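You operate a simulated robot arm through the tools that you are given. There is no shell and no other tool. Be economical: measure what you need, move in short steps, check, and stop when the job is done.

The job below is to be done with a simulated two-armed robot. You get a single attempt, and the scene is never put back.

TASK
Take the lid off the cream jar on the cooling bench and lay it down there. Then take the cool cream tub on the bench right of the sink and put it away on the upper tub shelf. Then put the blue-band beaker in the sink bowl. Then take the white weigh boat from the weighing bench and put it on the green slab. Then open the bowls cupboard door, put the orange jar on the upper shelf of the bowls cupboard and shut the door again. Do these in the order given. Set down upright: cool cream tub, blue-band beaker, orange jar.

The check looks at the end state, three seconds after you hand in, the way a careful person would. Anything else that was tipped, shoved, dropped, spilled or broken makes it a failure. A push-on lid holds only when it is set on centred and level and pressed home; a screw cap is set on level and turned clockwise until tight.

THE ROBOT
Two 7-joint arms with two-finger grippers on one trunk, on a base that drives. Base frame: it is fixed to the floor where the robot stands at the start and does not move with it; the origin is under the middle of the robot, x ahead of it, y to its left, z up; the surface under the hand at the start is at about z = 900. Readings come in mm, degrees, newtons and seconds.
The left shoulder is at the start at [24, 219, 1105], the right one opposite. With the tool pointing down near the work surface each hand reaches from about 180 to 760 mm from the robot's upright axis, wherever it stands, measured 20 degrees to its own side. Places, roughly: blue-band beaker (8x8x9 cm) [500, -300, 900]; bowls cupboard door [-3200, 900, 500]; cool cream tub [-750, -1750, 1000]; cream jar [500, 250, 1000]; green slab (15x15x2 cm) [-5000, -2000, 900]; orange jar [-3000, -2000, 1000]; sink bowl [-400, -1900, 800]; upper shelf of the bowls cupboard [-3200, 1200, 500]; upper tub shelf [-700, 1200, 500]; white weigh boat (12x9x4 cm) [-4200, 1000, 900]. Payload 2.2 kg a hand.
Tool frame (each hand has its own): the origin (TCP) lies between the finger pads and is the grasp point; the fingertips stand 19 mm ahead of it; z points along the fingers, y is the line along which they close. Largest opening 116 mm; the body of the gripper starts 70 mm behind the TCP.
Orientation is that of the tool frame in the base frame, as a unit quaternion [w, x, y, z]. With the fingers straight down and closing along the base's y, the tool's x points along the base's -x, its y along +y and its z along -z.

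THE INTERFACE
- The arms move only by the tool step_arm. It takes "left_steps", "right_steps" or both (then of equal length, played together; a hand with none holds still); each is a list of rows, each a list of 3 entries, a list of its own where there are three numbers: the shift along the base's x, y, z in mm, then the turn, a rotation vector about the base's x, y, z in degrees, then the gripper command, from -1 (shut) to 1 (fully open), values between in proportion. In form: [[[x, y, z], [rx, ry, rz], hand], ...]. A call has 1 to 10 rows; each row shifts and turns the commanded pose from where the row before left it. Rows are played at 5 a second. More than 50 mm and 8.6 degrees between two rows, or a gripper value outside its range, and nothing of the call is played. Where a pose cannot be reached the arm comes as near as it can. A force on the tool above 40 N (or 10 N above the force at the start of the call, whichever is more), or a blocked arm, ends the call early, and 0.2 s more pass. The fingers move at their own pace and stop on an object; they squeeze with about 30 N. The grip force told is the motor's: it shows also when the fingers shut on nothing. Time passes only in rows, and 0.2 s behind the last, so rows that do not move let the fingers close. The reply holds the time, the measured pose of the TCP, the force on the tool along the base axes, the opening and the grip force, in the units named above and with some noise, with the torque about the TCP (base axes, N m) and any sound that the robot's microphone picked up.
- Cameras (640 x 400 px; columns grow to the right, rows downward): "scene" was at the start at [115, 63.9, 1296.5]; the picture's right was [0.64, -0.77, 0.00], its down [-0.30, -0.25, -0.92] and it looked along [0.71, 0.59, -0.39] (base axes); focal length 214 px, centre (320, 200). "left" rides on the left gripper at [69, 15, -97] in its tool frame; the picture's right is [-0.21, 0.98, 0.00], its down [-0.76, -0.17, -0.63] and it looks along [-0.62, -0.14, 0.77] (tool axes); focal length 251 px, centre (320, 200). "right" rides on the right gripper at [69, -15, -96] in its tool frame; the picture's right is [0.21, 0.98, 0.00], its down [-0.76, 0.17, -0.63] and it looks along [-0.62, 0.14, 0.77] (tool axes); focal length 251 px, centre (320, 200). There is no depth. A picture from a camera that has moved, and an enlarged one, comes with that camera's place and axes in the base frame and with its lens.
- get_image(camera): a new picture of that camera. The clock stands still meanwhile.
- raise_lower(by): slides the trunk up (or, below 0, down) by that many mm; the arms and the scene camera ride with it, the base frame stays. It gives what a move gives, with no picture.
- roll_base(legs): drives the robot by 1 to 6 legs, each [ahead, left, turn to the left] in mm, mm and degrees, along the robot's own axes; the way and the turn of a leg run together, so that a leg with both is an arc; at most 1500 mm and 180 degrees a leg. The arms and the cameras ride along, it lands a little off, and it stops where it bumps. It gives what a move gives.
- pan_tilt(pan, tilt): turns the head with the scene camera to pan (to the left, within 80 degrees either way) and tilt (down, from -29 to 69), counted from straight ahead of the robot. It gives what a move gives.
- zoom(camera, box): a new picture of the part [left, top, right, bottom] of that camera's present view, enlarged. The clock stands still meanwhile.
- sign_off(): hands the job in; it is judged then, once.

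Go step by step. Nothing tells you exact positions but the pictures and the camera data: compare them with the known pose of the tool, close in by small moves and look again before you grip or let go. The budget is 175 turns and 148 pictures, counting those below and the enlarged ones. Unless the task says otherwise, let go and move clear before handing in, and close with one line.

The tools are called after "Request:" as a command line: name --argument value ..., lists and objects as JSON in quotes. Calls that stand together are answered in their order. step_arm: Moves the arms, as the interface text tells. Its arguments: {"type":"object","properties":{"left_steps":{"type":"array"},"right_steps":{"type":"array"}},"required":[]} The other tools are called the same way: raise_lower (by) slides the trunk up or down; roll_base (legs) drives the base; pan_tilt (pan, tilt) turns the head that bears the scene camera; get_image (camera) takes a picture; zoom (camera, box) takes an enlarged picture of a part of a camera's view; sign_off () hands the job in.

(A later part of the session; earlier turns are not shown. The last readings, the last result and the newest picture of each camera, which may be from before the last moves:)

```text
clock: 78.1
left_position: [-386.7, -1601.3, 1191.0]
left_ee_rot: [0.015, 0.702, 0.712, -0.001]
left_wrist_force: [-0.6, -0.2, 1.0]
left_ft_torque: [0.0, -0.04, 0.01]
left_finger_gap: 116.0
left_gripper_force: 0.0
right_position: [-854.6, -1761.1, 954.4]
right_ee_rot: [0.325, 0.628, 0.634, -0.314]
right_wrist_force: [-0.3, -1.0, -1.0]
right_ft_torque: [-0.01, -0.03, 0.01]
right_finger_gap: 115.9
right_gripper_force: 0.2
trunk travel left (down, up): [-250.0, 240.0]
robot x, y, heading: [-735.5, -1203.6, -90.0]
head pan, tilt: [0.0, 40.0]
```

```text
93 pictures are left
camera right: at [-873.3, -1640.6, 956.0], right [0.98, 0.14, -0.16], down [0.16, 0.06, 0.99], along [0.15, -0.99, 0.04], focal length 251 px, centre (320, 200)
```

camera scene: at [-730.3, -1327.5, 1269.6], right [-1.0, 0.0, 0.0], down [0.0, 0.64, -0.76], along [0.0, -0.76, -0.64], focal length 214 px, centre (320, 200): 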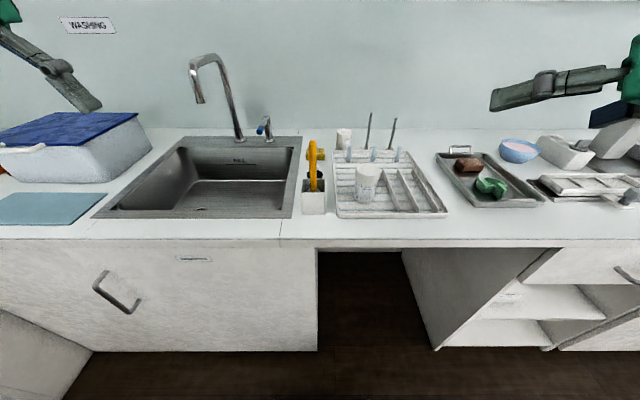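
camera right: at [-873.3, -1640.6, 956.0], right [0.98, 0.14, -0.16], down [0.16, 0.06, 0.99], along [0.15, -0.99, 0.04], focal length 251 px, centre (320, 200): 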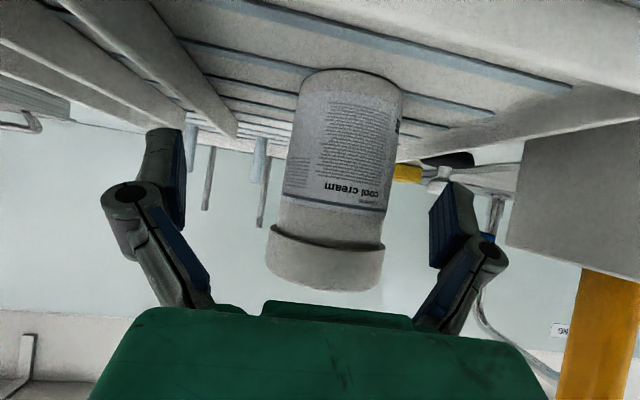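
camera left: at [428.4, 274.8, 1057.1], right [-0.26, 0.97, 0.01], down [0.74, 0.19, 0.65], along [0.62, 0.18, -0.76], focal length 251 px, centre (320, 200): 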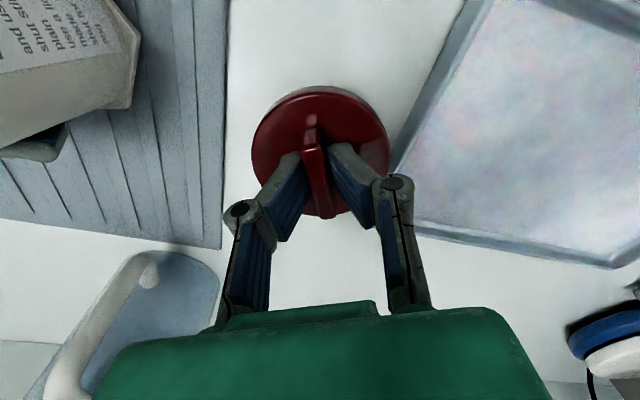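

Request:
step_arm --right_steps '[[[5, 0, -2], [0, 0, 0], 0.5], [[0, 0, 0], [0, 0, 0], 0.2], [[0, 0, 0], [0, 0, 0], -1], [[0, 0, 0], [0, 0, 0], -1], [[0, 0, 0], [0, 0, 0], -1]]'

Request:
step_arm --right_steps '[[[0, 0, 10], [0, 0, 0], -1], [[0, 0, 20], [0, 0, 0], -1], [[0, 5, 40], [0, 0, 0], -1], [[0, 5, 40], [0, 0, 0], -1], [[0, 0, 0], [0, 0, 0], -1]]'

Request:
get_image --camera "scene"

Request:
get_image --camera "right"

```text
clock: 79.3
left_position: [-378.7, -1599.9, 1189.5]
left_ee_rot: [0.012, 0.702, 0.712, -0.004]
left_wrist_force: [0.5, -0.3, 0.3]
left_ft_torque: [-0.03, 0.02, 0.01]
left_finger_gap: 116.0
left_gripper_force: 0.1
right_position: [-843.4, -1760.6, 953.4]
right_ee_rot: [0.324, 0.626, 0.635, -0.316]
right_wrist_force: [-1.0, -0.9, 5.2]
right_ft_torque: [-0.05, 0.08, 0.01]
right_finger_gap: 52.5
right_gripper_force: 30.2
trunk travel left (down, up): [-250.0, 240.0]
robot x, y, heading: [-733.2, -1206.7, -90.1]
head pan, tilt: [0.0, 40.0]
```

```text
clock: 80.5
left_position: [-379.4, -1602.0, 1188.2]
left_ee_rot: [0.011, 0.702, 0.712, -0.003]
left_wrist_force: [0.2, -0.1, 0.0]
left_ft_torque: [0.03, 0.02, 0.03]
left_finger_gap: 115.9
left_gripper_force: 0.1
right_position: [-844.2, -1751.8, 1060.4]
right_ee_rot: [0.322, 0.628, 0.635, -0.315]
right_wrist_force: [0.1, -0.2, -1.3]
right_ft_torque: [0.01, -0.01, -0.06]
right_finger_gap: 52.6
right_gripper_force: 29.8
trunk travel left (down, up): [-250.0, 240.0]
robot x, y, heading: [-736.8, -1198.3, -90.2]
head pan, tilt: [0.0, 40.0]
```

```text
92 pictures are left
camera scene: at [-730.7, -1329.5, 1269.3], right [-1.0, 0.0, 0.0], down [0.0, 0.65, -0.76], along [0.0, -0.76, -0.65], focal length 214 px, centre (320, 200)
```

scene: 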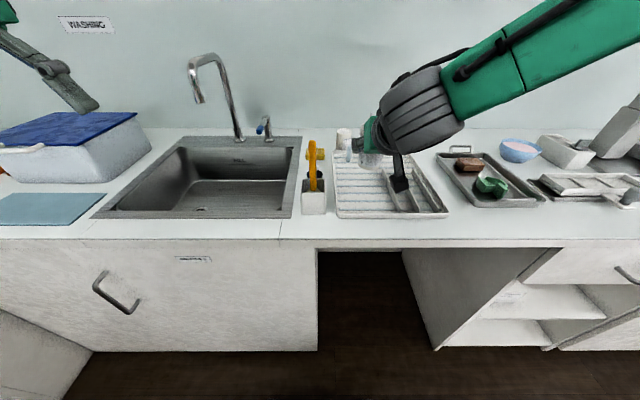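

```text
91 pictures are left
camera right: at [-861.8, -1630.9, 1062.1], right [0.98, 0.14, -0.17], down [0.16, 0.06, 0.98], along [0.15, -0.99, 0.04], focal length 251 px, centre (320, 200)
```

right: 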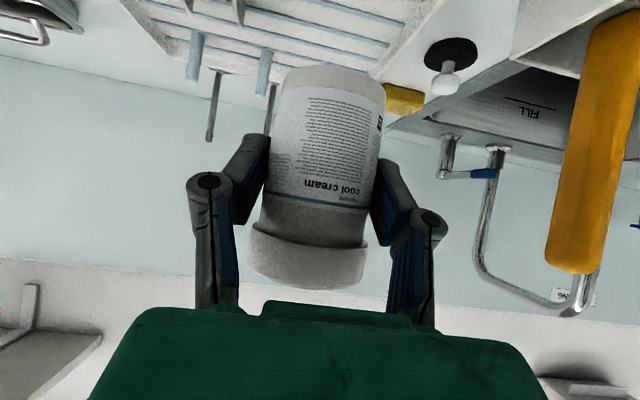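

The tub is held upright, its bottom about 45 mm below the TCP. I'll tuck the hand in, back away, turn round and look at the other side of the room.

Request:
step_arm --right_steps '[[[0, 25, 20], [0, 0, 0], -1], [[0, 30, 20], [0, 0, 0], -1], [[0, 30, 20], [0, 0, 0], -1], [[0, 30, 10], [0, 0, 0], -1], [[0, 30, 0], [0, 0, 0], -1]]'

Request:
roll_base --legs '[[-700, 0, 0], [0, 0, 180]]'

Request:
pan_tilt --pan 0 --tilt 30

Request:
get_image --camera "scene"

```text
clock: 81.7
left_position: [-380.8, -1600.3, 1189.8]
left_ee_rot: [0.012, 0.702, 0.712, -0.004]
left_wrist_force: [0.4, 0.1, 0.3]
left_ft_torque: [-0.02, 0.0, -0.04]
left_finger_gap: 116.1
left_gripper_force: 0.1
right_position: [-845.0, -1603.5, 1131.6]
right_ee_rot: [0.324, 0.627, 0.634, -0.316]
right_wrist_force: [-1.0, -0.5, -0.3]
right_ft_torque: [-0.02, 0.01, 0.04]
right_finger_gap: 52.6
right_gripper_force: 30.2
trunk travel left (down, up): [-250.0, 240.0]
robot x, y, heading: [-734.8, -1202.8, -90.1]
head pan, tilt: [0.0, 40.0]
```

```text
clock: 92.8
left_position: [-1062.1, -92.0, 1188.4]
left_ee_rot: [0.005, -0.691, 0.723, 0.012]
left_wrist_force: [1.5, -0.4, -0.8]
left_ft_torque: [-0.01, -0.03, 0.0]
left_finger_gap: 115.9
left_gripper_force: 0.1
right_position: [-598.7, -114.8, 1132.4]
right_ee_rot: [0.325, -0.616, 0.645, 0.313]
right_wrist_force: [1.0, -0.4, -1.2]
right_ft_torque: [-0.01, 0.02, 0.0]
right_finger_gap: 52.5
right_gripper_force: 30.0
trunk travel left (down, up): [-250.0, 240.0]
robot x, y, heading: [-732.0, -512.0, 86.7]
head pan, tilt: [0.0, 40.0]
```

```text
clock: 93.5
left_position: [-1059.7, -94.9, 1189.4]
left_ee_rot: [0.005, -0.692, 0.722, 0.013]
left_wrist_force: [0.8, -0.2, 0.7]
left_ft_torque: [0.03, 0.01, -0.02]
left_finger_gap: 116.1
left_gripper_force: 0.0
right_position: [-596.6, -117.9, 1132.4]
right_ee_rot: [0.326, -0.616, 0.645, 0.314]
right_wrist_force: [-0.3, -0.1, -1.2]
right_ft_torque: [0.01, -0.02, 0.03]
right_finger_gap: 52.2
right_gripper_force: 29.9
trunk travel left (down, up): [-250.0, 240.0]
robot x, y, heading: [-731.1, -510.4, 86.1]
head pan, tilt: [0.0, 30.0]
```

```text
90 pictures are left
camera scene: at [-723.5, -378.3, 1284.9], right [1.0, -0.06, 0.0], down [-0.03, -0.5, -0.86], along [0.05, 0.86, -0.5], focal length 214 px, centre (320, 200)
```

scene: 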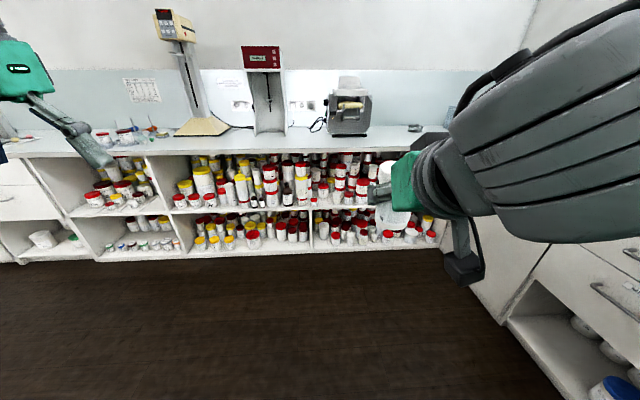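

I see the tub shelves under the opposite bench, front near y = 740. I'll zoom in to find free space on the upper shelf.

Request:
zoom --camera "scene" --box '[150, 130, 330, 260]'

Request:
zoom --camera "scene" --box '[290, 130, 460, 260]'

```text
3.08 times, centred on (240, 195) of scene
camera zoom: at [-723.5, -378.3, 1284.9], right [1.0, -0.06, 0.0], down [-0.03, -0.5, -0.86], along [0.05, 0.86, -0.5], focal length 660 px, centre (566, 215)
```

zoom: 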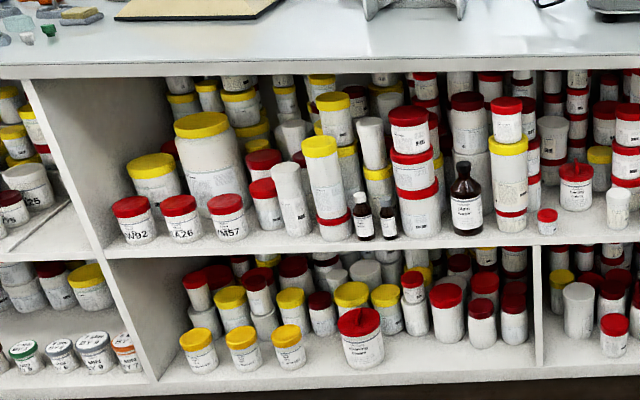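

```text
3.08 times, centred on (375, 195) of scene
camera zoom: at [-723.5, -378.3, 1284.9], right [1.0, -0.06, 0.0], down [-0.03, -0.5, -0.86], along [0.05, 0.86, -0.5], focal length 660 px, centre (151, 215)
```

zoom: 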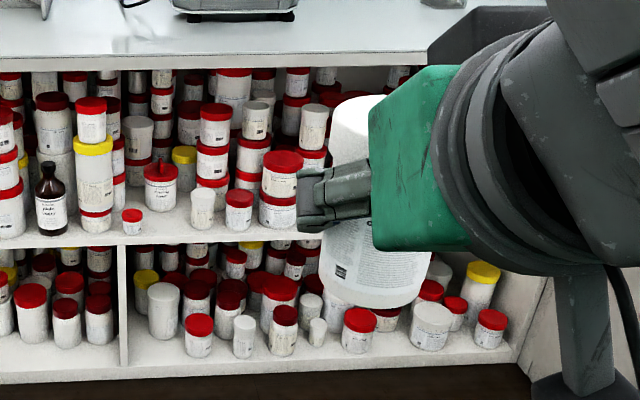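

The upper shelf has a few free places near its front. I'll drive closer and lower the trunk to see into it.

Request:
roll_base --legs '[[560, 0, 3.5]]'

Request:
raise_lower --by -240

Request:
pan_tilt --pan 0 --tilt 25

Request:
get_image --camera "scene"

```text
clock: 96.6
left_position: [-1059.9, 427.3, 1188.4]
left_ee_rot: [-0.004, 0.708, -0.706, -0.012]
left_wrist_force: [-0.3, 0.6, -0.1]
left_ft_torque: [-0.03, -0.01, 0.0]
left_finger_gap: 115.8
left_gripper_force: 0.0
right_position: [-595.2, 426.8, 1132.6]
right_ee_rot: [-0.317, 0.632, -0.63, -0.322]
right_wrist_force: [-1.0, 0.1, -1.3]
right_ft_torque: [0.0, -0.01, 0.0]
right_finger_gap: 52.7
right_gripper_force: 30.2
trunk travel left (down, up): [-250.0, 240.0]
robot x, y, heading: [-708.1, 25.7, 89.3]
head pan, tilt: [0.0, 30.0]
```

```text
clock: 99.1
left_position: [-1059.1, 425.8, 951.1]
left_ee_rot: [-0.004, 0.709, -0.705, -0.013]
left_wrist_force: [-0.1, -0.6, -0.8]
left_ft_torque: [0.03, 0.02, 0.03]
left_finger_gap: 116.1
left_gripper_force: 0.0
right_position: [-596.3, 425.3, 894.0]
right_ee_rot: [-0.317, 0.631, -0.629, -0.324]
right_wrist_force: [-0.8, 0.2, -1.6]
right_ft_torque: [-0.01, -0.01, 0.01]
right_finger_gap: 52.8
right_gripper_force: 30.4
trunk travel left (down, up): [-10.0, 480.0]
robot x, y, heading: [-712.5, 29.6, 89.4]
head pan, tilt: [0.0, 30.0]
```

```text
clock: 99.8
left_position: [-1058.8, 426.2, 951.2]
left_ee_rot: [-0.004, 0.709, -0.705, -0.013]
left_wrist_force: [1.1, 0.0, -0.2]
left_ft_torque: [0.0, 0.0, 0.01]
left_finger_gap: 116.0
left_gripper_force: 0.1
right_position: [-596.2, 426.4, 891.6]
right_ee_rot: [-0.318, 0.631, -0.629, -0.323]
right_wrist_force: [0.2, -0.1, -1.8]
right_ft_torque: [0.0, -0.06, 0.02]
right_finger_gap: 52.7
right_gripper_force: 30.3
trunk travel left (down, up): [-10.0, 480.0]
robot x, y, heading: [-707.9, 29.4, 89.6]
head pan, tilt: [0.0, 25.0]
```

```text
87 pictures are left
camera scene: at [-710.1, 161.1, 1052.9], right [1.0, -0.01, 0.0], down [0.0, -0.43, -0.91], along [0.01, 0.91, -0.43], focal length 214 px, centre (320, 200)
```

scene: 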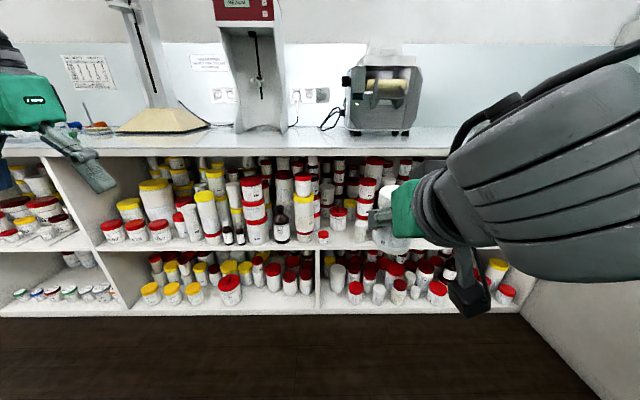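

The upper shelf surface is at about z = 490, its front edge near y = 885. I'll zoom on the candidate gaps.

Request:
zoom --camera "scene" --box '[160, 150, 290, 260]'

Request:
zoom --camera "scene" --box '[280, 150, 410, 260]'

```text
3.64 times, centred on (225, 205) of scene
camera zoom: at [-710.1, 161.1, 1052.9], right [1.0, -0.01, 0.0], down [0.0, -0.43, -0.91], along [0.01, 0.91, -0.43], focal length 780 px, centre (666, 182)
```

zoom: 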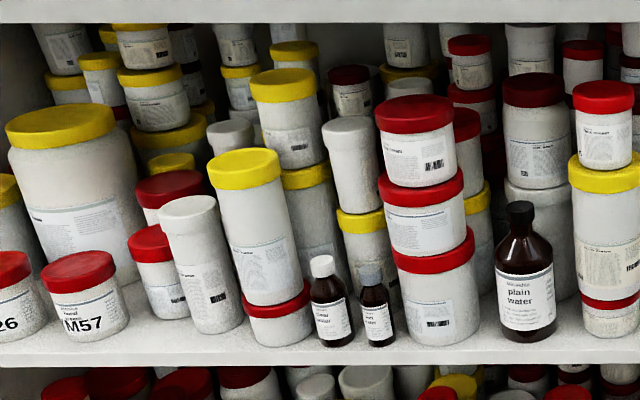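

```text
3.64 times, centred on (345, 205) of scene
camera zoom: at [-710.1, 161.1, 1052.9], right [1.0, -0.01, 0.0], down [0.0, -0.43, -0.91], along [0.01, 0.91, -0.43], focal length 780 px, centre (229, 182)
```

zoom: 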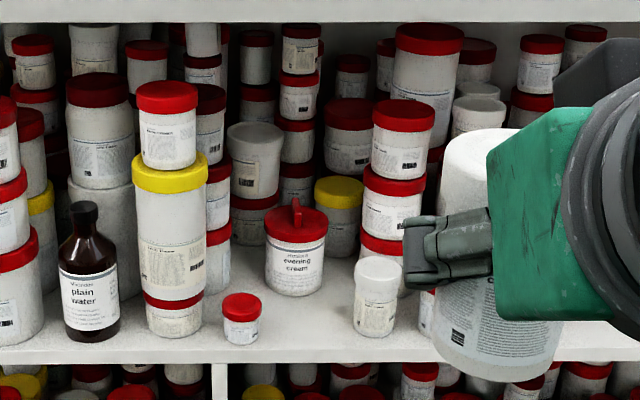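

There's a free place in front of the "evening cream" tub: x about -608, y about 945, with 110 mm between its neighbours. I'll drive in closer and bring the tub down to shelf height.

Request:
roll_base --legs '[[310, 0, 0]]'

Request:
step_arm --right_steps '[[[0, 0, -40], [0, 0, 0], -1], [[0, 0, -40], [0, 0, 0], -1], [[0, 0, -40], [0, 0, 0], -1], [[0, 0, -40], [0, 0, 0], -1], [[0, 0, -40], [0, 0, 0], -1], [[0, 0, -40], [0, 0, 0], -1], [[0, 0, -40], [0, 0, 0], -1], [[0, 0, 0], [0, 0, 0], -1]]'

Request:
get_image --camera "scene"

Request:
get_image --camera "right"

```text
clock: 101.8
left_position: [-1056.8, 728.6, 949.9]
left_ee_rot: [-0.005, 0.709, -0.705, -0.013]
left_wrist_force: [-0.5, -0.3, 0.1]
left_ft_torque: [-0.02, 0.0, 0.02]
left_finger_gap: 115.9
left_gripper_force: 0.0
right_position: [-593.7, 729.4, 892.7]
right_ee_rot: [-0.317, 0.633, -0.629, -0.323]
right_wrist_force: [0.0, 0.1, -0.9]
right_ft_torque: [0.01, -0.01, -0.04]
right_finger_gap: 52.7
right_gripper_force: 29.9
trunk travel left (down, up): [-10.0, 480.0]
robot x, y, heading: [-706.6, 328.7, 89.6]
head pan, tilt: [0.0, 25.0]
```

```text
clock: 103.6
left_position: [-1054.9, 725.1, 951.6]
left_ee_rot: [-0.003, 0.71, -0.704, -0.013]
left_wrist_force: [0.1, 0.3, 0.6]
left_ft_torque: [-0.01, -0.01, 0.0]
left_finger_gap: 115.9
left_gripper_force: 0.0
right_position: [-601.0, 733.4, 614.0]
right_ee_rot: [-0.317, 0.632, -0.628, -0.325]
right_wrist_force: [-0.3, 0.3, -1.5]
right_ft_torque: [-0.02, -0.03, -0.01]
right_finger_gap: 52.6
right_gripper_force: 29.5
right hand out of reach, approached as far as the arm can: row 3
trunk travel left (down, up): [-10.0, 480.0]
robot x, y, heading: [-707.3, 331.0, 89.5]
head pan, tilt: [0.0, 25.0]
```

```text
84 pictures are left
camera scene: at [-707.9, 464.1, 1052.9], right [1.0, -0.01, 0.0], down [0.0, -0.43, -0.91], along [0.01, 0.91, -0.43], focal length 214 px, centre (320, 200)
```

scene: 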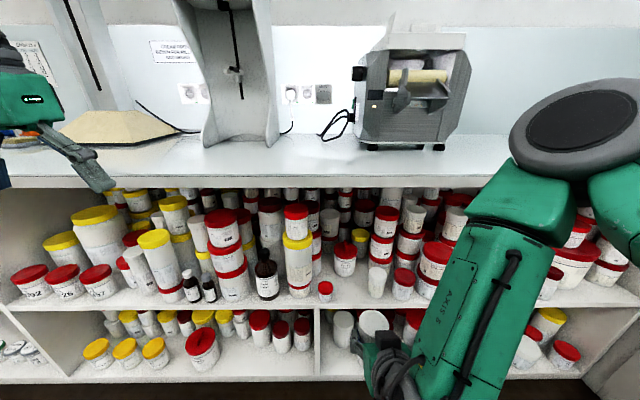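

```text
83 pictures are left
camera right: at [-584.1, 616.6, 615.8], right [-0.98, -0.13, -0.17], down [-0.16, -0.07, 0.98], along [-0.14, 0.99, 0.05], focal length 251 px, centre (320, 200)
```

right: 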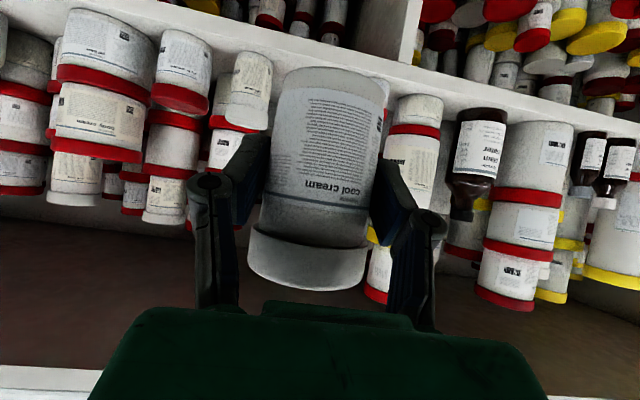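

The place is still clear at about [-606, 950]. I'll move in part way and check the arm against the bench edge.

Request:
step_arm --right_steps '[[[-1, 30, -5], [0, 0, 0], -1], [[-1, 30, -5], [0, 0, 0], -1], [[-1, 30, -5], [0, 0, 0], -1], [[-1, 30, -5], [0, 0, 0], -1], [[0, 0, 0], [0, 0, 0], -1]]'

Request:
get_image --camera "scene"

Request:
get_image --camera "right"

```text
clock: 104.8
left_position: [-1056.3, 726.1, 952.8]
left_ee_rot: [-0.004, 0.71, -0.704, -0.014]
left_wrist_force: [-0.7, -0.5, 0.0]
left_ft_torque: [-0.03, -0.04, -0.05]
left_finger_gap: 116.3
left_gripper_force: 0.1
right_position: [-604.3, 853.7, 592.6]
right_ee_rot: [-0.318, 0.632, -0.628, -0.324]
right_wrist_force: [-0.2, 0.6, -1.0]
right_ft_torque: [-0.02, 0.0, -0.02]
right_finger_gap: 52.5
right_gripper_force: 30.0
trunk travel left (down, up): [-10.0, 480.0]
robot x, y, heading: [-708.4, 329.6, 89.7]
head pan, tilt: [0.0, 25.0]
```

```text
82 pictures are left
camera scene: at [-707.6, 464.5, 1052.8], right [1.0, -0.01, 0.0], down [0.0, -0.43, -0.9], along [0.01, 0.9, -0.43], focal length 214 px, centre (320, 200)
```

scene: 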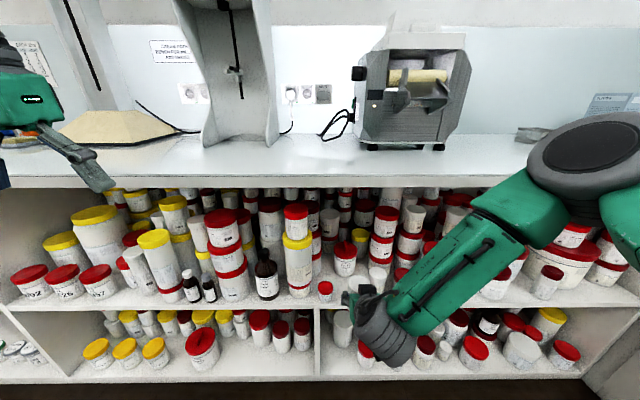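

```text
81 pictures are left
camera right: at [-589.6, 735.9, 594.9], right [-0.98, -0.13, -0.17], down [-0.16, -0.07, 0.98], along [-0.14, 0.99, 0.04], focal length 251 px, centre (320, 200)
```

right: 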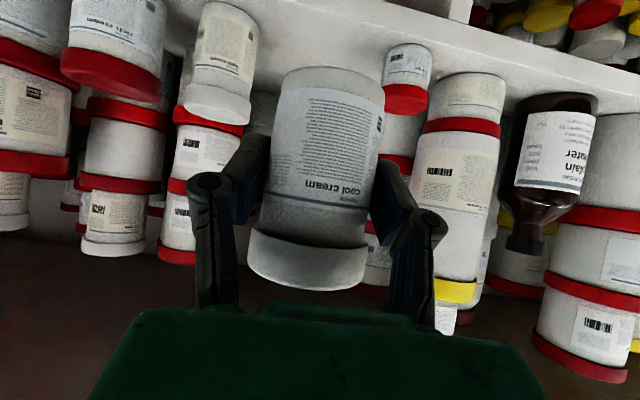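

The gap is about 91 mm wide, so I want exact shelf-edge data. I'll zoom on the spot from here.

Request:
zoom --camera "scene" --box '[290, 240, 420, 340]'

```text
4.00 times, centred on (355, 290) of scene
camera zoom: at [-707.6, 464.5, 1052.8], right [1.0, -0.01, 0.0], down [0.0, -0.43, -0.9], along [0.01, 0.9, -0.43], focal length 858 px, centre (180, -160)
```

zoom: 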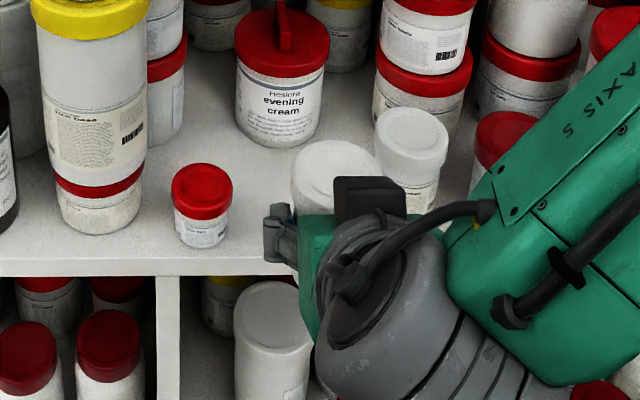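

Comparing views, the shelf edge is nearer y ≈ 945 and its surface z ≈ 455. The gap runs from x ≈ -667 to -547. I'll move further in at a safe height.

Request:
step_arm --right_steps '[[[-1, 25, -4], [0, 0, 0], -1], [[0, 25, -4], [0, 0, 0], -1], [[-1, 25, -4], [0, 0, 0], -1], [[0, 25, -4], [0, 0, 0], -1], [[0, 0, 0], [0, 0, 0], -1]]'

Request:
get_image --camera "right"

Request:
zoom --camera "scene" --box '[290, 200, 450, 320]'

```text
clock: 106.0
left_position: [-1057.6, 725.6, 952.5]
left_ee_rot: [-0.004, 0.71, -0.704, -0.014]
left_wrist_force: [0.2, 0.2, -0.8]
left_ft_torque: [0.07, -0.03, 0.02]
left_finger_gap: 115.9
left_gripper_force: 0.1
right_position: [-601.6, 952.2, 579.4]
right_ee_rot: [-0.317, 0.632, -0.628, -0.324]
right_wrist_force: [-0.2, -0.3, -0.3]
right_ft_torque: [-0.03, -0.04, -0.02]
right_finger_gap: 52.7
right_gripper_force: 29.8
trunk travel left (down, up): [-10.0, 480.0]
robot x, y, heading: [-706.6, 329.4, 89.6]
head pan, tilt: [0.0, 25.0]
```

```text
79 pictures are left
camera right: at [-585.6, 833.8, 580.4], right [-0.98, -0.13, -0.17], down [-0.16, -0.07, 0.98], along [-0.14, 0.99, 0.04], focal length 251 px, centre (320, 200)
```

right: 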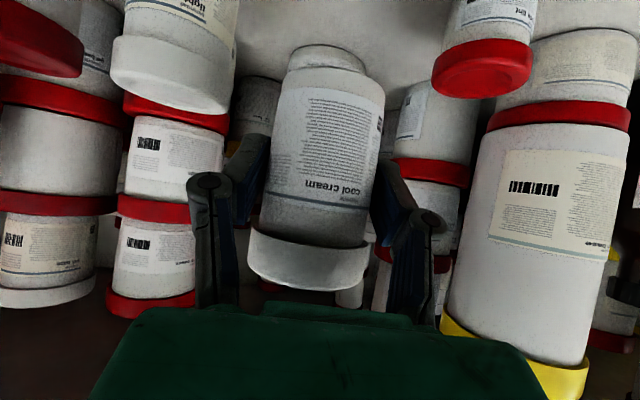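

```text
3.33 times, centred on (370, 260) of scene
camera zoom: at [-707.6, 464.8, 1052.8], right [1.0, -0.01, 0.0], down [0.0, -0.43, -0.9], along [0.01, 0.9, -0.43], focal length 715 px, centre (153, 0)
```

zoom: 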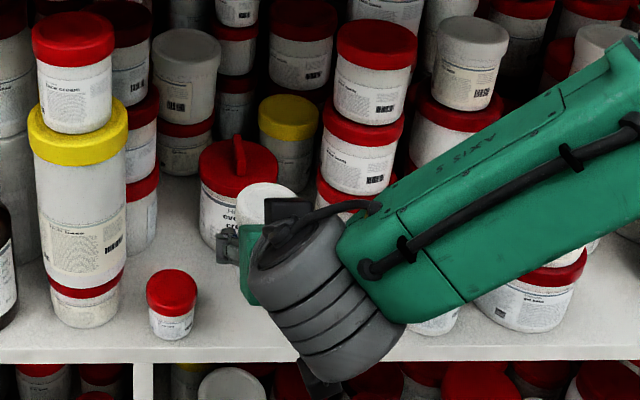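

The tub is centred in the gap. I'll go 28 mm deeper and lower most of the way.

Request:
step_arm --right_steps '[[[-2, 14, -5], [0, 0, 0], -1], [[-2, 14, -5], [0, 0, 0], -1], [[0, 0, -12], [0, 0, 0], -1], [[0, 0, -12], [0, 0, 0], -1], [[0, 0, -12], [0, 0, 0], -1], [[0, 0, 0], [0, 0, 0], -1]]'

Request:
get_image --camera "right"

Request:
zoom --camera "scene" --box '[290, 200, 450, 320]'

```text
clock: 107.4
left_position: [-1056.6, 726.1, 950.6]
left_ee_rot: [-0.004, 0.709, -0.705, -0.014]
left_wrist_force: [-0.6, 0.7, -0.3]
left_ft_torque: [0.02, -0.01, -0.05]
left_finger_gap: 116.0
left_gripper_force: 0.0
right_position: [-604.8, 981.3, 532.4]
right_ee_rot: [-0.318, 0.631, -0.629, -0.324]
right_wrist_force: [0.2, 0.2, -1.0]
right_ft_torque: [-0.02, 0.01, 0.0]
right_finger_gap: 52.4
right_gripper_force: 29.4
trunk travel left (down, up): [-10.0, 480.0]
robot x, y, heading: [-709.9, 330.1, 89.8]
head pan, tilt: [0.0, 25.0]
```

```text
77 pictures are left
camera right: at [-590.2, 863.0, 533.5], right [-0.98, -0.13, -0.17], down [-0.16, -0.07, 0.98], along [-0.14, 0.99, 0.04], focal length 251 px, centre (320, 200)
```

right: 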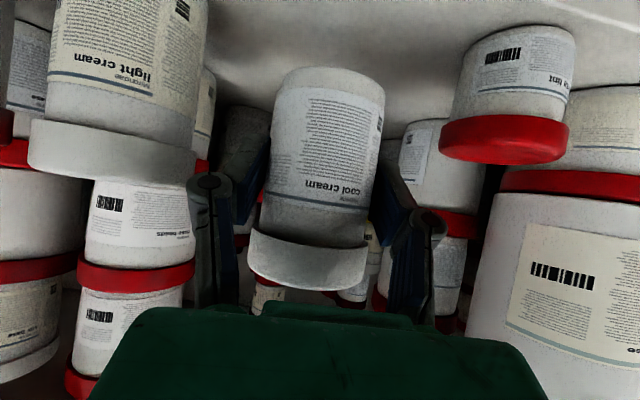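

```text
3.33 times, centred on (370, 260) of scene
camera zoom: at [-707.7, 465.0, 1052.7], right [1.0, -0.01, 0.0], down [0.0, -0.43, -0.9], along [0.01, 0.9, -0.43], focal length 715 px, centre (153, 0)
```

zoom: 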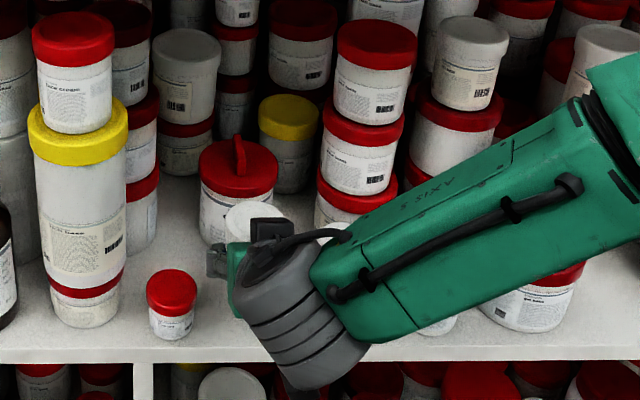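

Clear on both sides. I'll lower until the tub touches.

Request:
step_arm --right_steps '[[[0, 0, -8], [0, 0, 0], -1], [[0, 0, -6], [0, 0, 0], -1], [[0, 0, -5], [0, 0, 0], -1], [[0, 0, 0], [0, 0, 0], -1]]'

Request:
step_arm --right_steps '[[[0, 0, -3], [0, 0, 0], -1], [[0, 0, -3], [0, 0, 0], -1], [[0, 0, 0], [0, 0, 0], -1]]'

Request:
get_image --camera "right"

```text
clock: 108.4
left_position: [-1057.0, 726.3, 951.2]
left_ee_rot: [-0.004, 0.71, -0.704, -0.014]
left_wrist_force: [-0.7, 0.4, 1.4]
left_ft_torque: [0.02, -0.01, 0.0]
left_finger_gap: 116.4
left_gripper_force: 0.0
right_position: [-607.5, 978.5, 512.8]
right_ee_rot: [-0.318, 0.632, -0.628, -0.325]
right_wrist_force: [0.6, -0.1, -1.0]
right_ft_torque: [0.01, 0.02, -0.02]
right_finger_gap: 52.8
right_gripper_force: 30.0
trunk travel left (down, up): [-10.0, 480.0]
robot x, y, heading: [-705.9, 329.3, 89.5]
head pan, tilt: [0.0, 25.0]
```

```text
clock: 109.2
left_position: [-1057.8, 726.3, 951.4]
left_ee_rot: [-0.004, 0.71, -0.704, -0.015]
left_wrist_force: [0.1, 0.7, 0.3]
left_ft_torque: [0.05, 0.0, 0.0]
left_finger_gap: 116.1
left_gripper_force: 0.2
right_position: [-605.9, 979.5, 505.4]
right_ee_rot: [-0.318, 0.631, -0.629, -0.324]
right_wrist_force: [0.4, -0.8, -1.3]
right_ft_torque: [-0.02, 0.01, 0.02]
right_finger_gap: 52.8
right_gripper_force: 29.9
trunk travel left (down, up): [-10.0, 480.0]
robot x, y, heading: [-706.6, 330.7, 89.4]
head pan, tilt: [0.0, 25.0]
```

```text
75 pictures are left
camera right: at [-591.2, 862.5, 507.8], right [-0.98, -0.13, -0.17], down [-0.16, -0.07, 0.98], along [-0.14, 0.99, 0.04], focal length 251 px, centre (320, 200)
```

right: 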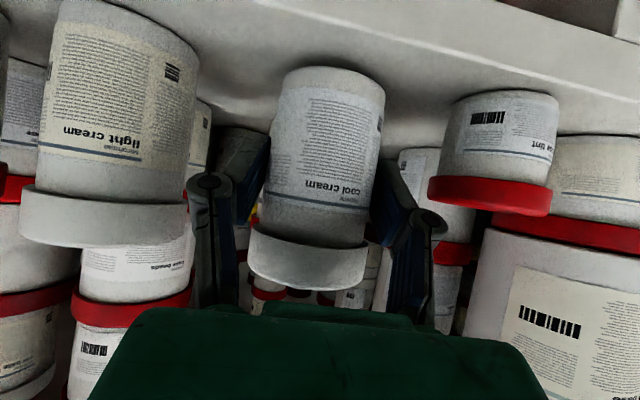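

Request:
step_arm --right_steps '[[[0, 0, -3], [0, 0, 0], -1], [[0, 0, -3], [0, 0, 0], -1], [[0, 0, 0], [0, 0, 0], -1]]'

Request:
step_arm --right_steps '[[[0, 0, -3], [0, 0, 0], -1], [[0, 0, -3], [0, 0, 0], -1], [[0, 0, 0], [0, 0, 0], -1]]'

Request:
get_image --camera "right"

```text
clock: 110.0
left_position: [-1057.8, 726.1, 951.4]
left_ee_rot: [-0.004, 0.709, -0.705, -0.015]
left_wrist_force: [1.2, 0.3, -0.5]
left_ft_torque: [-0.04, 0.0, -0.01]
left_finger_gap: 116.0
left_gripper_force: 0.1
right_position: [-606.3, 980.5, 502.9]
right_ee_rot: [-0.319, 0.631, -0.628, -0.325]
right_wrist_force: [0.7, 0.2, 2.7]
right_ft_torque: [-0.01, 0.02, 0.04]
right_finger_gap: 52.6
right_gripper_force: 29.6
trunk travel left (down, up): [-10.0, 480.0]
robot x, y, heading: [-705.6, 327.8, 89.6]
head pan, tilt: [0.0, 25.0]
```

```text
clock: 110.8
left_position: [-1057.7, 725.8, 952.3]
left_ee_rot: [-0.005, 0.71, -0.704, -0.014]
left_wrist_force: [0.1, -0.6, 0.4]
left_ft_torque: [0.0, -0.03, 0.01]
left_finger_gap: 115.9
left_gripper_force: 0.1
right_position: [-606.9, 980.6, 498.0]
right_ee_rot: [-0.32, 0.63, -0.628, -0.326]
right_wrist_force: [-2.2, 6.9, 18.5]
right_ft_torque: [0.31, 0.09, -0.03]
right_finger_gap: 52.3
right_gripper_force: 30.3
trunk travel left (down, up): [-10.0, 480.0]
robot x, y, heading: [-710.1, 327.9, 89.1]
head pan, tilt: [0.0, 25.0]
```

```text
74 pictures are left
camera right: at [-591.6, 863.9, 498.3], right [-0.98, -0.13, -0.17], down [-0.16, -0.07, 0.98], along [-0.14, 0.99, 0.05], focal length 251 px, centre (320, 200)
```

right: 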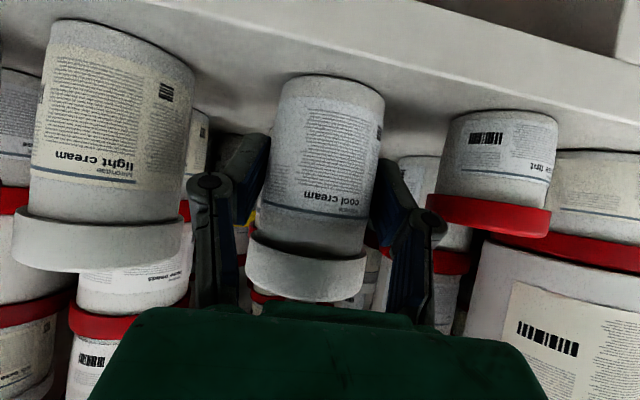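

The tub stands on the shelf. I'll relieve the pressure, open to about 72 mm and back straight out.

Request:
step_arm --right_steps '[[[0, 0, 4], [0, 0, 0], -1], [[0, 0, 0], [0, 0, 0], 0.0], [[0, 0, 0], [0, 0, 0], 0.25], [[0, 0, 0], [0, 0, 0], 0.25], [[0, -10, 6], [0, 0, 0], 0.25], [[0, -20, 10], [0, 0, 0], 0.25], [[0, -30, 15], [0, 0, 0], 0.25], [[0, -40, 20], [0, 0, 0], 0.25], [[0, -40, 20], [0, 0, 0], 0.25], [[0, 0, 0], [0, 0, 0], 0.25]]'

Request:
get_image --camera "right"

Request:
zoom --camera "scene" --box '[290, 200, 450, 320]'

```text
clock: 113.0
left_position: [-1058.4, 725.9, 951.7]
left_ee_rot: [-0.005, 0.71, -0.704, -0.013]
left_wrist_force: [-0.4, -0.6, 0.8]
left_ft_torque: [-0.01, 0.0, -0.01]
left_finger_gap: 116.0
left_gripper_force: 0.0
right_position: [-607.0, 834.9, 569.5]
right_ee_rot: [-0.319, 0.631, -0.628, -0.324]
right_wrist_force: [-0.8, 0.3, 0.2]
right_ft_torque: [-0.01, -0.06, 0.01]
right_finger_gap: 72.3
right_gripper_force: 0.1
trunk travel left (down, up): [-10.0, 480.0]
robot x, y, heading: [-708.7, 327.3, 89.7]
head pan, tilt: [0.0, 25.0]
```

```text
73 pictures are left
camera right: at [-591.7, 718.2, 571.1], right [-0.98, -0.13, -0.17], down [-0.16, -0.07, 0.98], along [-0.14, 0.99, 0.04], focal length 251 px, centre (320, 200)
```

right: 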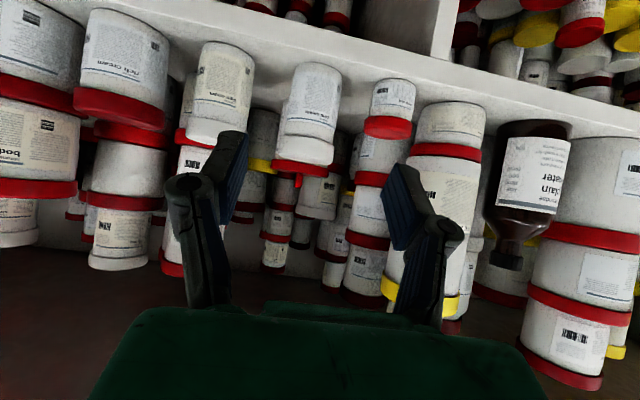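

```text
3.33 times, centred on (370, 260) of scene
camera zoom: at [-707.8, 464.5, 1052.8], right [1.0, -0.01, 0.0], down [0.0, -0.43, -0.9], along [0.01, 0.9, -0.43], focal length 715 px, centre (153, 0)
```

zoom: 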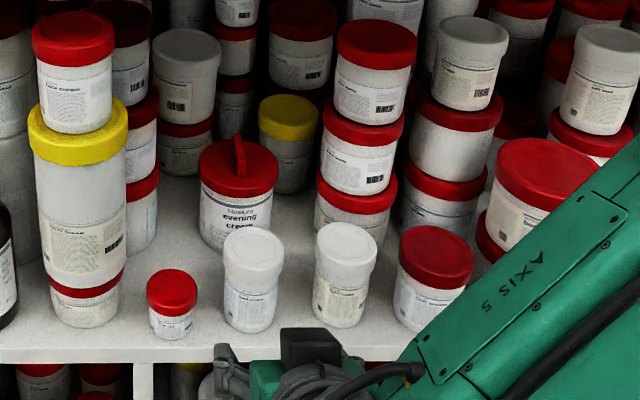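

The tub stands upright in its place. Next is the beaker: I'll tuck the right hand, raise the trunk, back off and drive to the cooling bench.

Request:
step_arm --right_steps '[[[0, -15, 0], [0, 0, 0], 0.25], [[0, -30, 20], [0, 0, 0], 0.25], [[0, -30, 40], [0, 0, 0], 0.25], [[0, -20, 40], [0, 0, 0], 0.25], [[0, -10, 45], [0, 0, 0], 0.25], [[0, 0, 45], [0, 0, 0], 0.25], [[0, 0, 45], [0, 0, 0], 0.25], [[0, 0, 45], [0, 0, 0], 0.25], [[0, 0, 40], [0, 0, 0], 0.25]]'

Request:
roll_base --legs '[[-250, 0, 0]]'

Request:
raise_lower --by 240

Request:
roll_base --legs '[[-550, 0, 0], [0, 0, -90], [550, 0, 0]]'

Request:
pan_tilt --pan 0 --tilt 35

Request:
get_image --camera "scene"

```text
clock: 115.0
left_position: [-1056.4, 724.9, 952.4]
left_ee_rot: [-0.004, 0.71, -0.704, -0.014]
left_wrist_force: [-0.3, 0.2, -0.3]
left_ft_torque: [-0.01, -0.02, -0.03]
left_finger_gap: 116.0
left_gripper_force: 0.0
right_position: [-610.3, 733.6, 896.3]
right_ee_rot: [-0.318, 0.632, -0.627, -0.325]
right_wrist_force: [0.1, -0.8, -0.4]
right_ft_torque: [0.0, -0.01, 0.01]
right_finger_gap: 72.5
right_gripper_force: 0.0
trunk travel left (down, up): [-10.0, 480.0]
robot x, y, heading: [-708.4, 327.3, 89.3]
head pan, tilt: [0.0, 25.0]
```

```text
clock: 116.8
left_position: [-1058.4, 476.2, 952.0]
left_ee_rot: [-0.005, 0.71, -0.704, -0.014]
left_wrist_force: [0.3, -0.3, 0.5]
left_ft_torque: [0.06, 0.01, 0.01]
left_finger_gap: 116.1
left_gripper_force: 0.0
right_position: [-610.7, 484.0, 894.1]
right_ee_rot: [-0.318, 0.631, -0.629, -0.324]
right_wrist_force: [0.8, 0.8, 0.2]
right_ft_torque: [0.01, 0.01, 0.0]
right_finger_gap: 72.5
right_gripper_force: 0.2
trunk travel left (down, up): [-10.0, 480.0]
robot x, y, heading: [-709.7, 79.1, 89.6]
head pan, tilt: [0.0, 25.0]
```

```text
clock: 119.3
left_position: [-1058.3, 476.7, 1192.5]
left_ee_rot: [-0.005, 0.71, -0.704, -0.014]
left_wrist_force: [-0.8, 0.0, -0.4]
left_ft_torque: [0.01, -0.01, 0.03]
left_finger_gap: 116.3
left_gripper_force: 0.0
right_position: [-611.7, 483.5, 1133.8]
right_ee_rot: [-0.318, 0.631, -0.628, -0.325]
right_wrist_force: [0.1, 0.0, 0.2]
right_ft_torque: [0.0, 0.01, 0.01]
right_finger_gap: 72.4
right_gripper_force: 0.2
trunk travel left (down, up): [-250.0, 240.0]
robot x, y, heading: [-712.9, 80.7, 89.6]
head pan, tilt: [0.0, 25.0]
```

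```text
clock: 129.2
left_position: [222.2, -181.0, 1192.7]
left_ee_rot: [0.014, 0.012, 1.0, 0.006]
left_wrist_force: [0.3, 0.3, -0.9]
left_ft_torque: [0.0, -0.03, 0.02]
left_finger_gap: 115.8
left_gripper_force: 0.0
right_position: [217.6, -627.0, 1135.7]
right_ee_rot: [0.455, 0.012, 0.891, -0.003]
right_wrist_force: [0.4, -0.3, 0.5]
right_ft_torque: [0.02, -0.01, -0.02]
right_finger_gap: 72.6
right_gripper_force: 0.2
trunk travel left (down, up): [-250.0, 240.0]
robot x, y, heading: [-182.7, -516.7, -2.2]
head pan, tilt: [0.0, 25.0]
```

```text
clock: 129.9
left_position: [220.5, -180.8, 1193.9]
left_ee_rot: [0.014, 0.011, 1.0, 0.007]
left_wrist_force: [0.1, -0.7, 0.4]
left_ft_torque: [-0.02, 0.01, -0.02]
left_finger_gap: 116.2
left_gripper_force: 0.1
right_position: [215.0, -628.6, 1136.2]
right_ee_rot: [0.455, 0.011, 0.89, -0.002]
right_wrist_force: [-0.2, 0.3, -0.1]
right_ft_torque: [0.0, 0.01, -0.02]
right_finger_gap: 72.4
right_gripper_force: 0.0
trunk travel left (down, up): [-250.0, 240.0]
robot x, y, heading: [-181.7, -517.1, -2.3]
head pan, tilt: [0.0, 35.0]
```

```text
71 pictures are left
camera scene: at [-53.6, -519.7, 1277.2], right [-0.04, -1.0, 0.0], down [-0.57, 0.02, -0.82], along [0.82, -0.03, -0.58], focal length 214 px, centre (320, 200)
```

scene: 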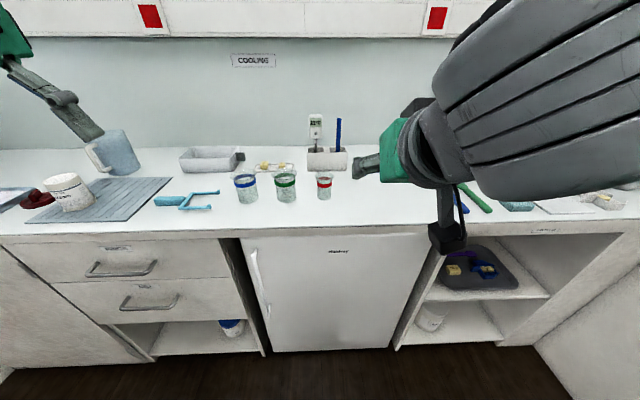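

The blue-band beaker is at about [490, -320], with the green one some 110 mm to its right. I'll drive 170 mm closer.

Request:
roll_base --legs '[[170, 0, 2]]'

Request:
get_image --camera "scene"

Request:
get_image --camera "left"

```text
clock: 131.4
left_position: [382.8, -175.0, 1194.2]
left_ee_rot: [0.015, -0.003, 1.0, 0.007]
left_wrist_force: [-0.2, 0.7, 0.6]
left_ft_torque: [0.02, -0.02, 0.0]
left_finger_gap: 115.8
left_gripper_force: 0.0
right_position: [389.0, -622.3, 1135.3]
right_ee_rot: [0.455, -0.001, 0.891, 0.005]
right_wrist_force: [0.1, -0.3, 0.4]
right_ft_torque: [-0.02, 0.01, 0.0]
right_finger_gap: 72.5
right_gripper_force: 0.0
trunk travel left (down, up): [-250.0, 240.0]
robot x, y, heading: [-15.2, -523.6, -0.4]
head pan, tilt: [0.0, 35.0]
```

```text
70 pictures are left
camera scene: at [117.5, -520.5, 1277.2], right [-0.01, -1.0, 0.0], down [-0.58, 0.01, -0.82], along [0.82, -0.01, -0.58], focal length 214 px, centre (320, 200)
```

scene: 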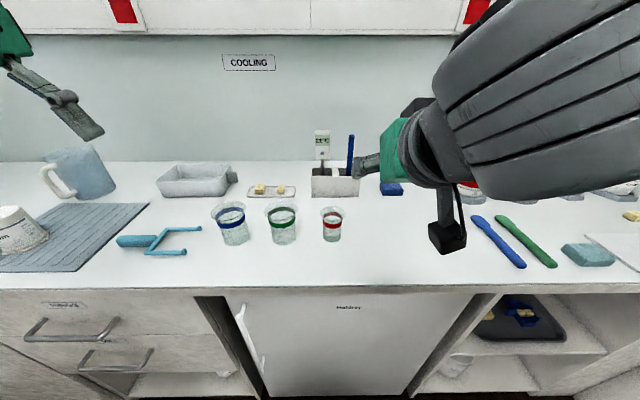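

```text
69 pictures are left
camera left: at [310.7, -161.8, 1288.7], right [0.21, 0.98, 0.02], down [0.74, -0.17, 0.65], along [0.64, -0.12, -0.76], focal length 251 px, centre (320, 200)
```

left: 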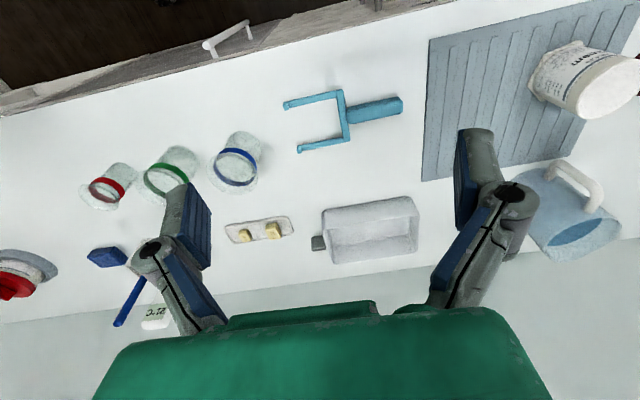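

The beaker stands at about [495, -320]. I'll bring the left hand above it.

Request:
step_arm --left_steps '[[[28, -36, -30], [0, 0, 0], 0.8], [[28, -36, -30], [0, 0, 0], 0.8], [[28, -36, -30], [0, 0, 0], 0.8], [[28, -37, -30], [0, 0, 0], 0.8], [[0, 0, 0], [0, 0, 0], 0.8]]'

Request:
get_image --camera "left"

Request:
zoom --camera "scene" --box '[160, 120, 360, 260]'

```text
refused: row 1 steps farther than a row can; nothing moved
```

```text
68 pictures are left
camera left: at [310.7, -161.8, 1288.7], right [0.21, 0.98, 0.02], down [0.74, -0.17, 0.65], along [0.64, -0.12, -0.76], focal length 251 px, centre (320, 200)
```

left: 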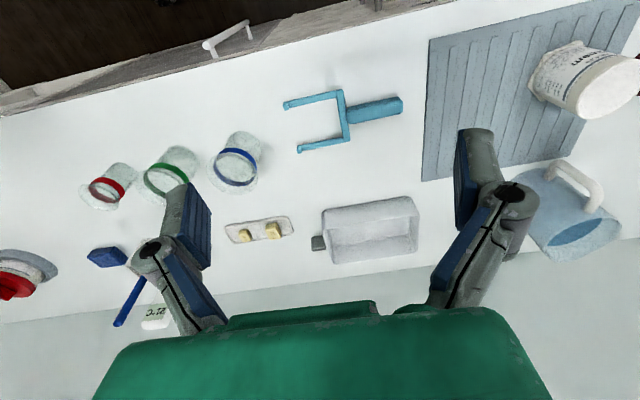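

```text
2.86 times, centred on (260, 190) of scene
camera zoom: at [117.5, -520.5, 1277.2], right [-0.01, -1.0, 0.0], down [-0.58, 0.01, -0.82], along [0.82, -0.01, -0.58], focal length 613 px, centre (491, 229)
```

zoom: 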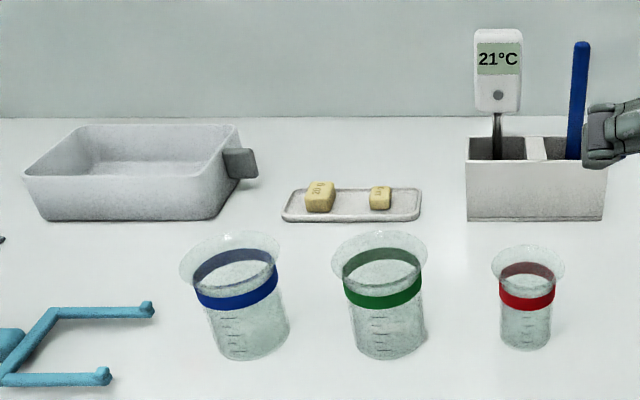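

A row was too long; I'll send it in smaller rows.

Request:
step_arm --left_steps '[[[22, -29, -24], [0, 0, 0], 0.8], [[22, -29, -24], [0, 0, 0], 0.8], [[22, -29, -24], [0, 0, 0], 0.8], [[22, -29, -24], [0, 0, 0], 0.8], [[24, -29, -24], [0, 0, 0], 0.8], [[0, 0, 0], [0, 0, 0], 0.8]]'

Request:
get_image --camera "left"

Request:
zoom --camera "scene" --box '[160, 120, 360, 260]'

```text
clock: 132.8
left_position: [491.8, -317.9, 1074.3]
left_ee_rot: [0.017, -0.003, 1.0, 0.007]
left_wrist_force: [-1.0, 0.0, -0.5]
left_ft_torque: [0.0, -0.02, 0.0]
left_finger_gap: 104.4
left_gripper_force: 0.1
right_position: [386.4, -624.3, 1136.1]
right_ee_rot: [0.456, 0.0, 0.89, 0.005]
right_wrist_force: [-0.2, 0.8, 0.8]
right_ft_torque: [-0.01, -0.01, -0.01]
right_finger_gap: 72.3
right_gripper_force: 0.1
trunk travel left (down, up): [-250.0, 240.0]
robot x, y, heading: [-15.0, -523.2, -0.6]
head pan, tilt: [0.0, 35.0]
```

```text
66 pictures are left
camera left: at [419.7, -305.6, 1168.2], right [0.21, 0.98, 0.02], down [0.74, -0.17, 0.65], along [0.64, -0.12, -0.76], focal length 251 px, centre (320, 200)
```

left: 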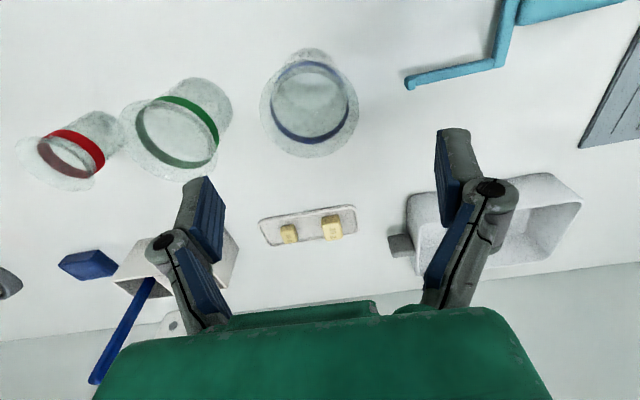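

```text
2.86 times, centred on (260, 190) of scene
camera zoom: at [117.6, -522.6, 1277.2], right [-0.01, -1.0, 0.0], down [-0.58, 0.01, -0.82], along [0.82, -0.01, -0.58], focal length 613 px, centre (491, 229)
```

zoom: 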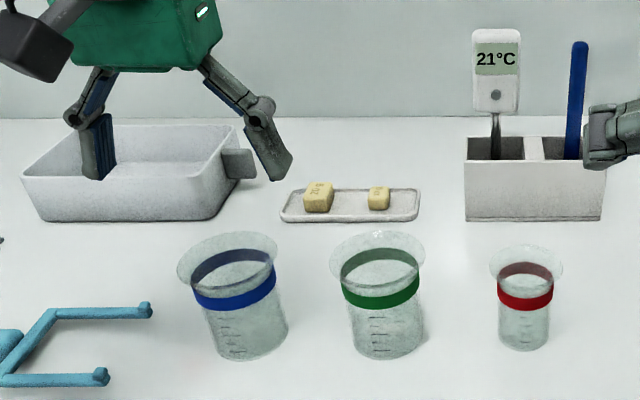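

The rim centre is at about [487, -324]. I'll centre and lower around the beaker.

Request:
step_arm --left_steps '[[[-4, -6, -30], [0, 0, 0], 0.85], [[0, 0, -25], [0, 0, 0], 0.85], [[0, 0, 0], [0, 0, 0], 0.85]]'

Request:
get_image --camera "left"

Request:
zoom --camera "scene" --box '[160, 120, 360, 260]'

```text
clock: 133.6
left_position: [488.1, -327.2, 1017.5]
left_ee_rot: [0.015, -0.002, 1.0, 0.008]
left_wrist_force: [-0.3, 0.3, 0.1]
left_ft_torque: [0.0, 0.01, 0.0]
left_finger_gap: 107.2
left_gripper_force: 0.0
right_position: [388.7, -624.6, 1136.2]
right_ee_rot: [0.456, -0.001, 0.89, 0.006]
right_wrist_force: [0.0, -0.3, 0.2]
right_ft_torque: [-0.03, 0.01, -0.02]
right_finger_gap: 72.5
right_gripper_force: 0.0
trunk travel left (down, up): [-250.0, 240.0]
robot x, y, heading: [-13.5, -521.1, -0.8]
head pan, tilt: [0.0, 35.0]
```

```text
64 pictures are left
camera left: at [416.9, -314.6, 1112.5], right [0.21, 0.98, 0.02], down [0.74, -0.17, 0.65], along [0.64, -0.12, -0.76], focal length 251 px, centre (320, 200)
```

left: 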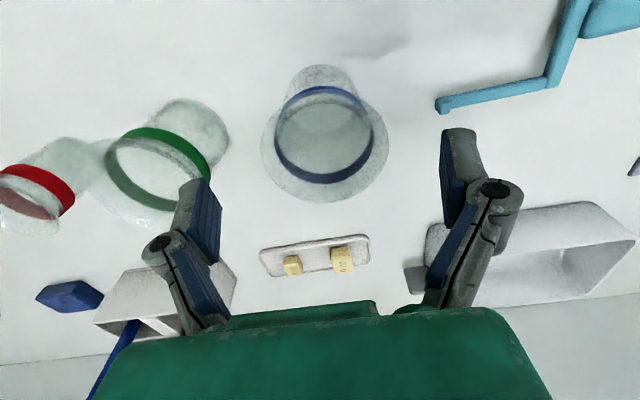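

```text
2.86 times, centred on (260, 190) of scene
camera zoom: at [118.4, -522.8, 1277.1], right [-0.01, -1.0, 0.0], down [-0.58, 0.01, -0.82], along [0.82, -0.01, -0.58], focal length 613 px, centre (491, 229)
```

zoom: 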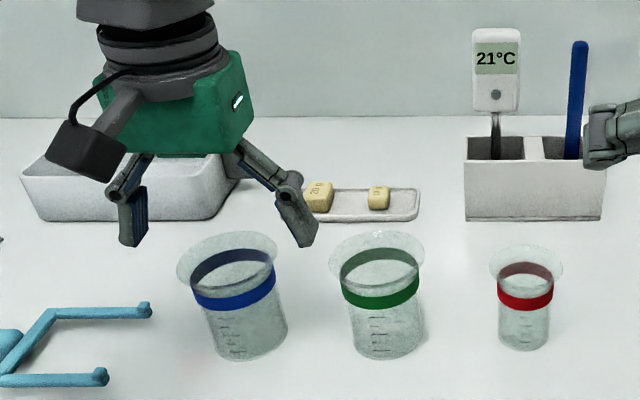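

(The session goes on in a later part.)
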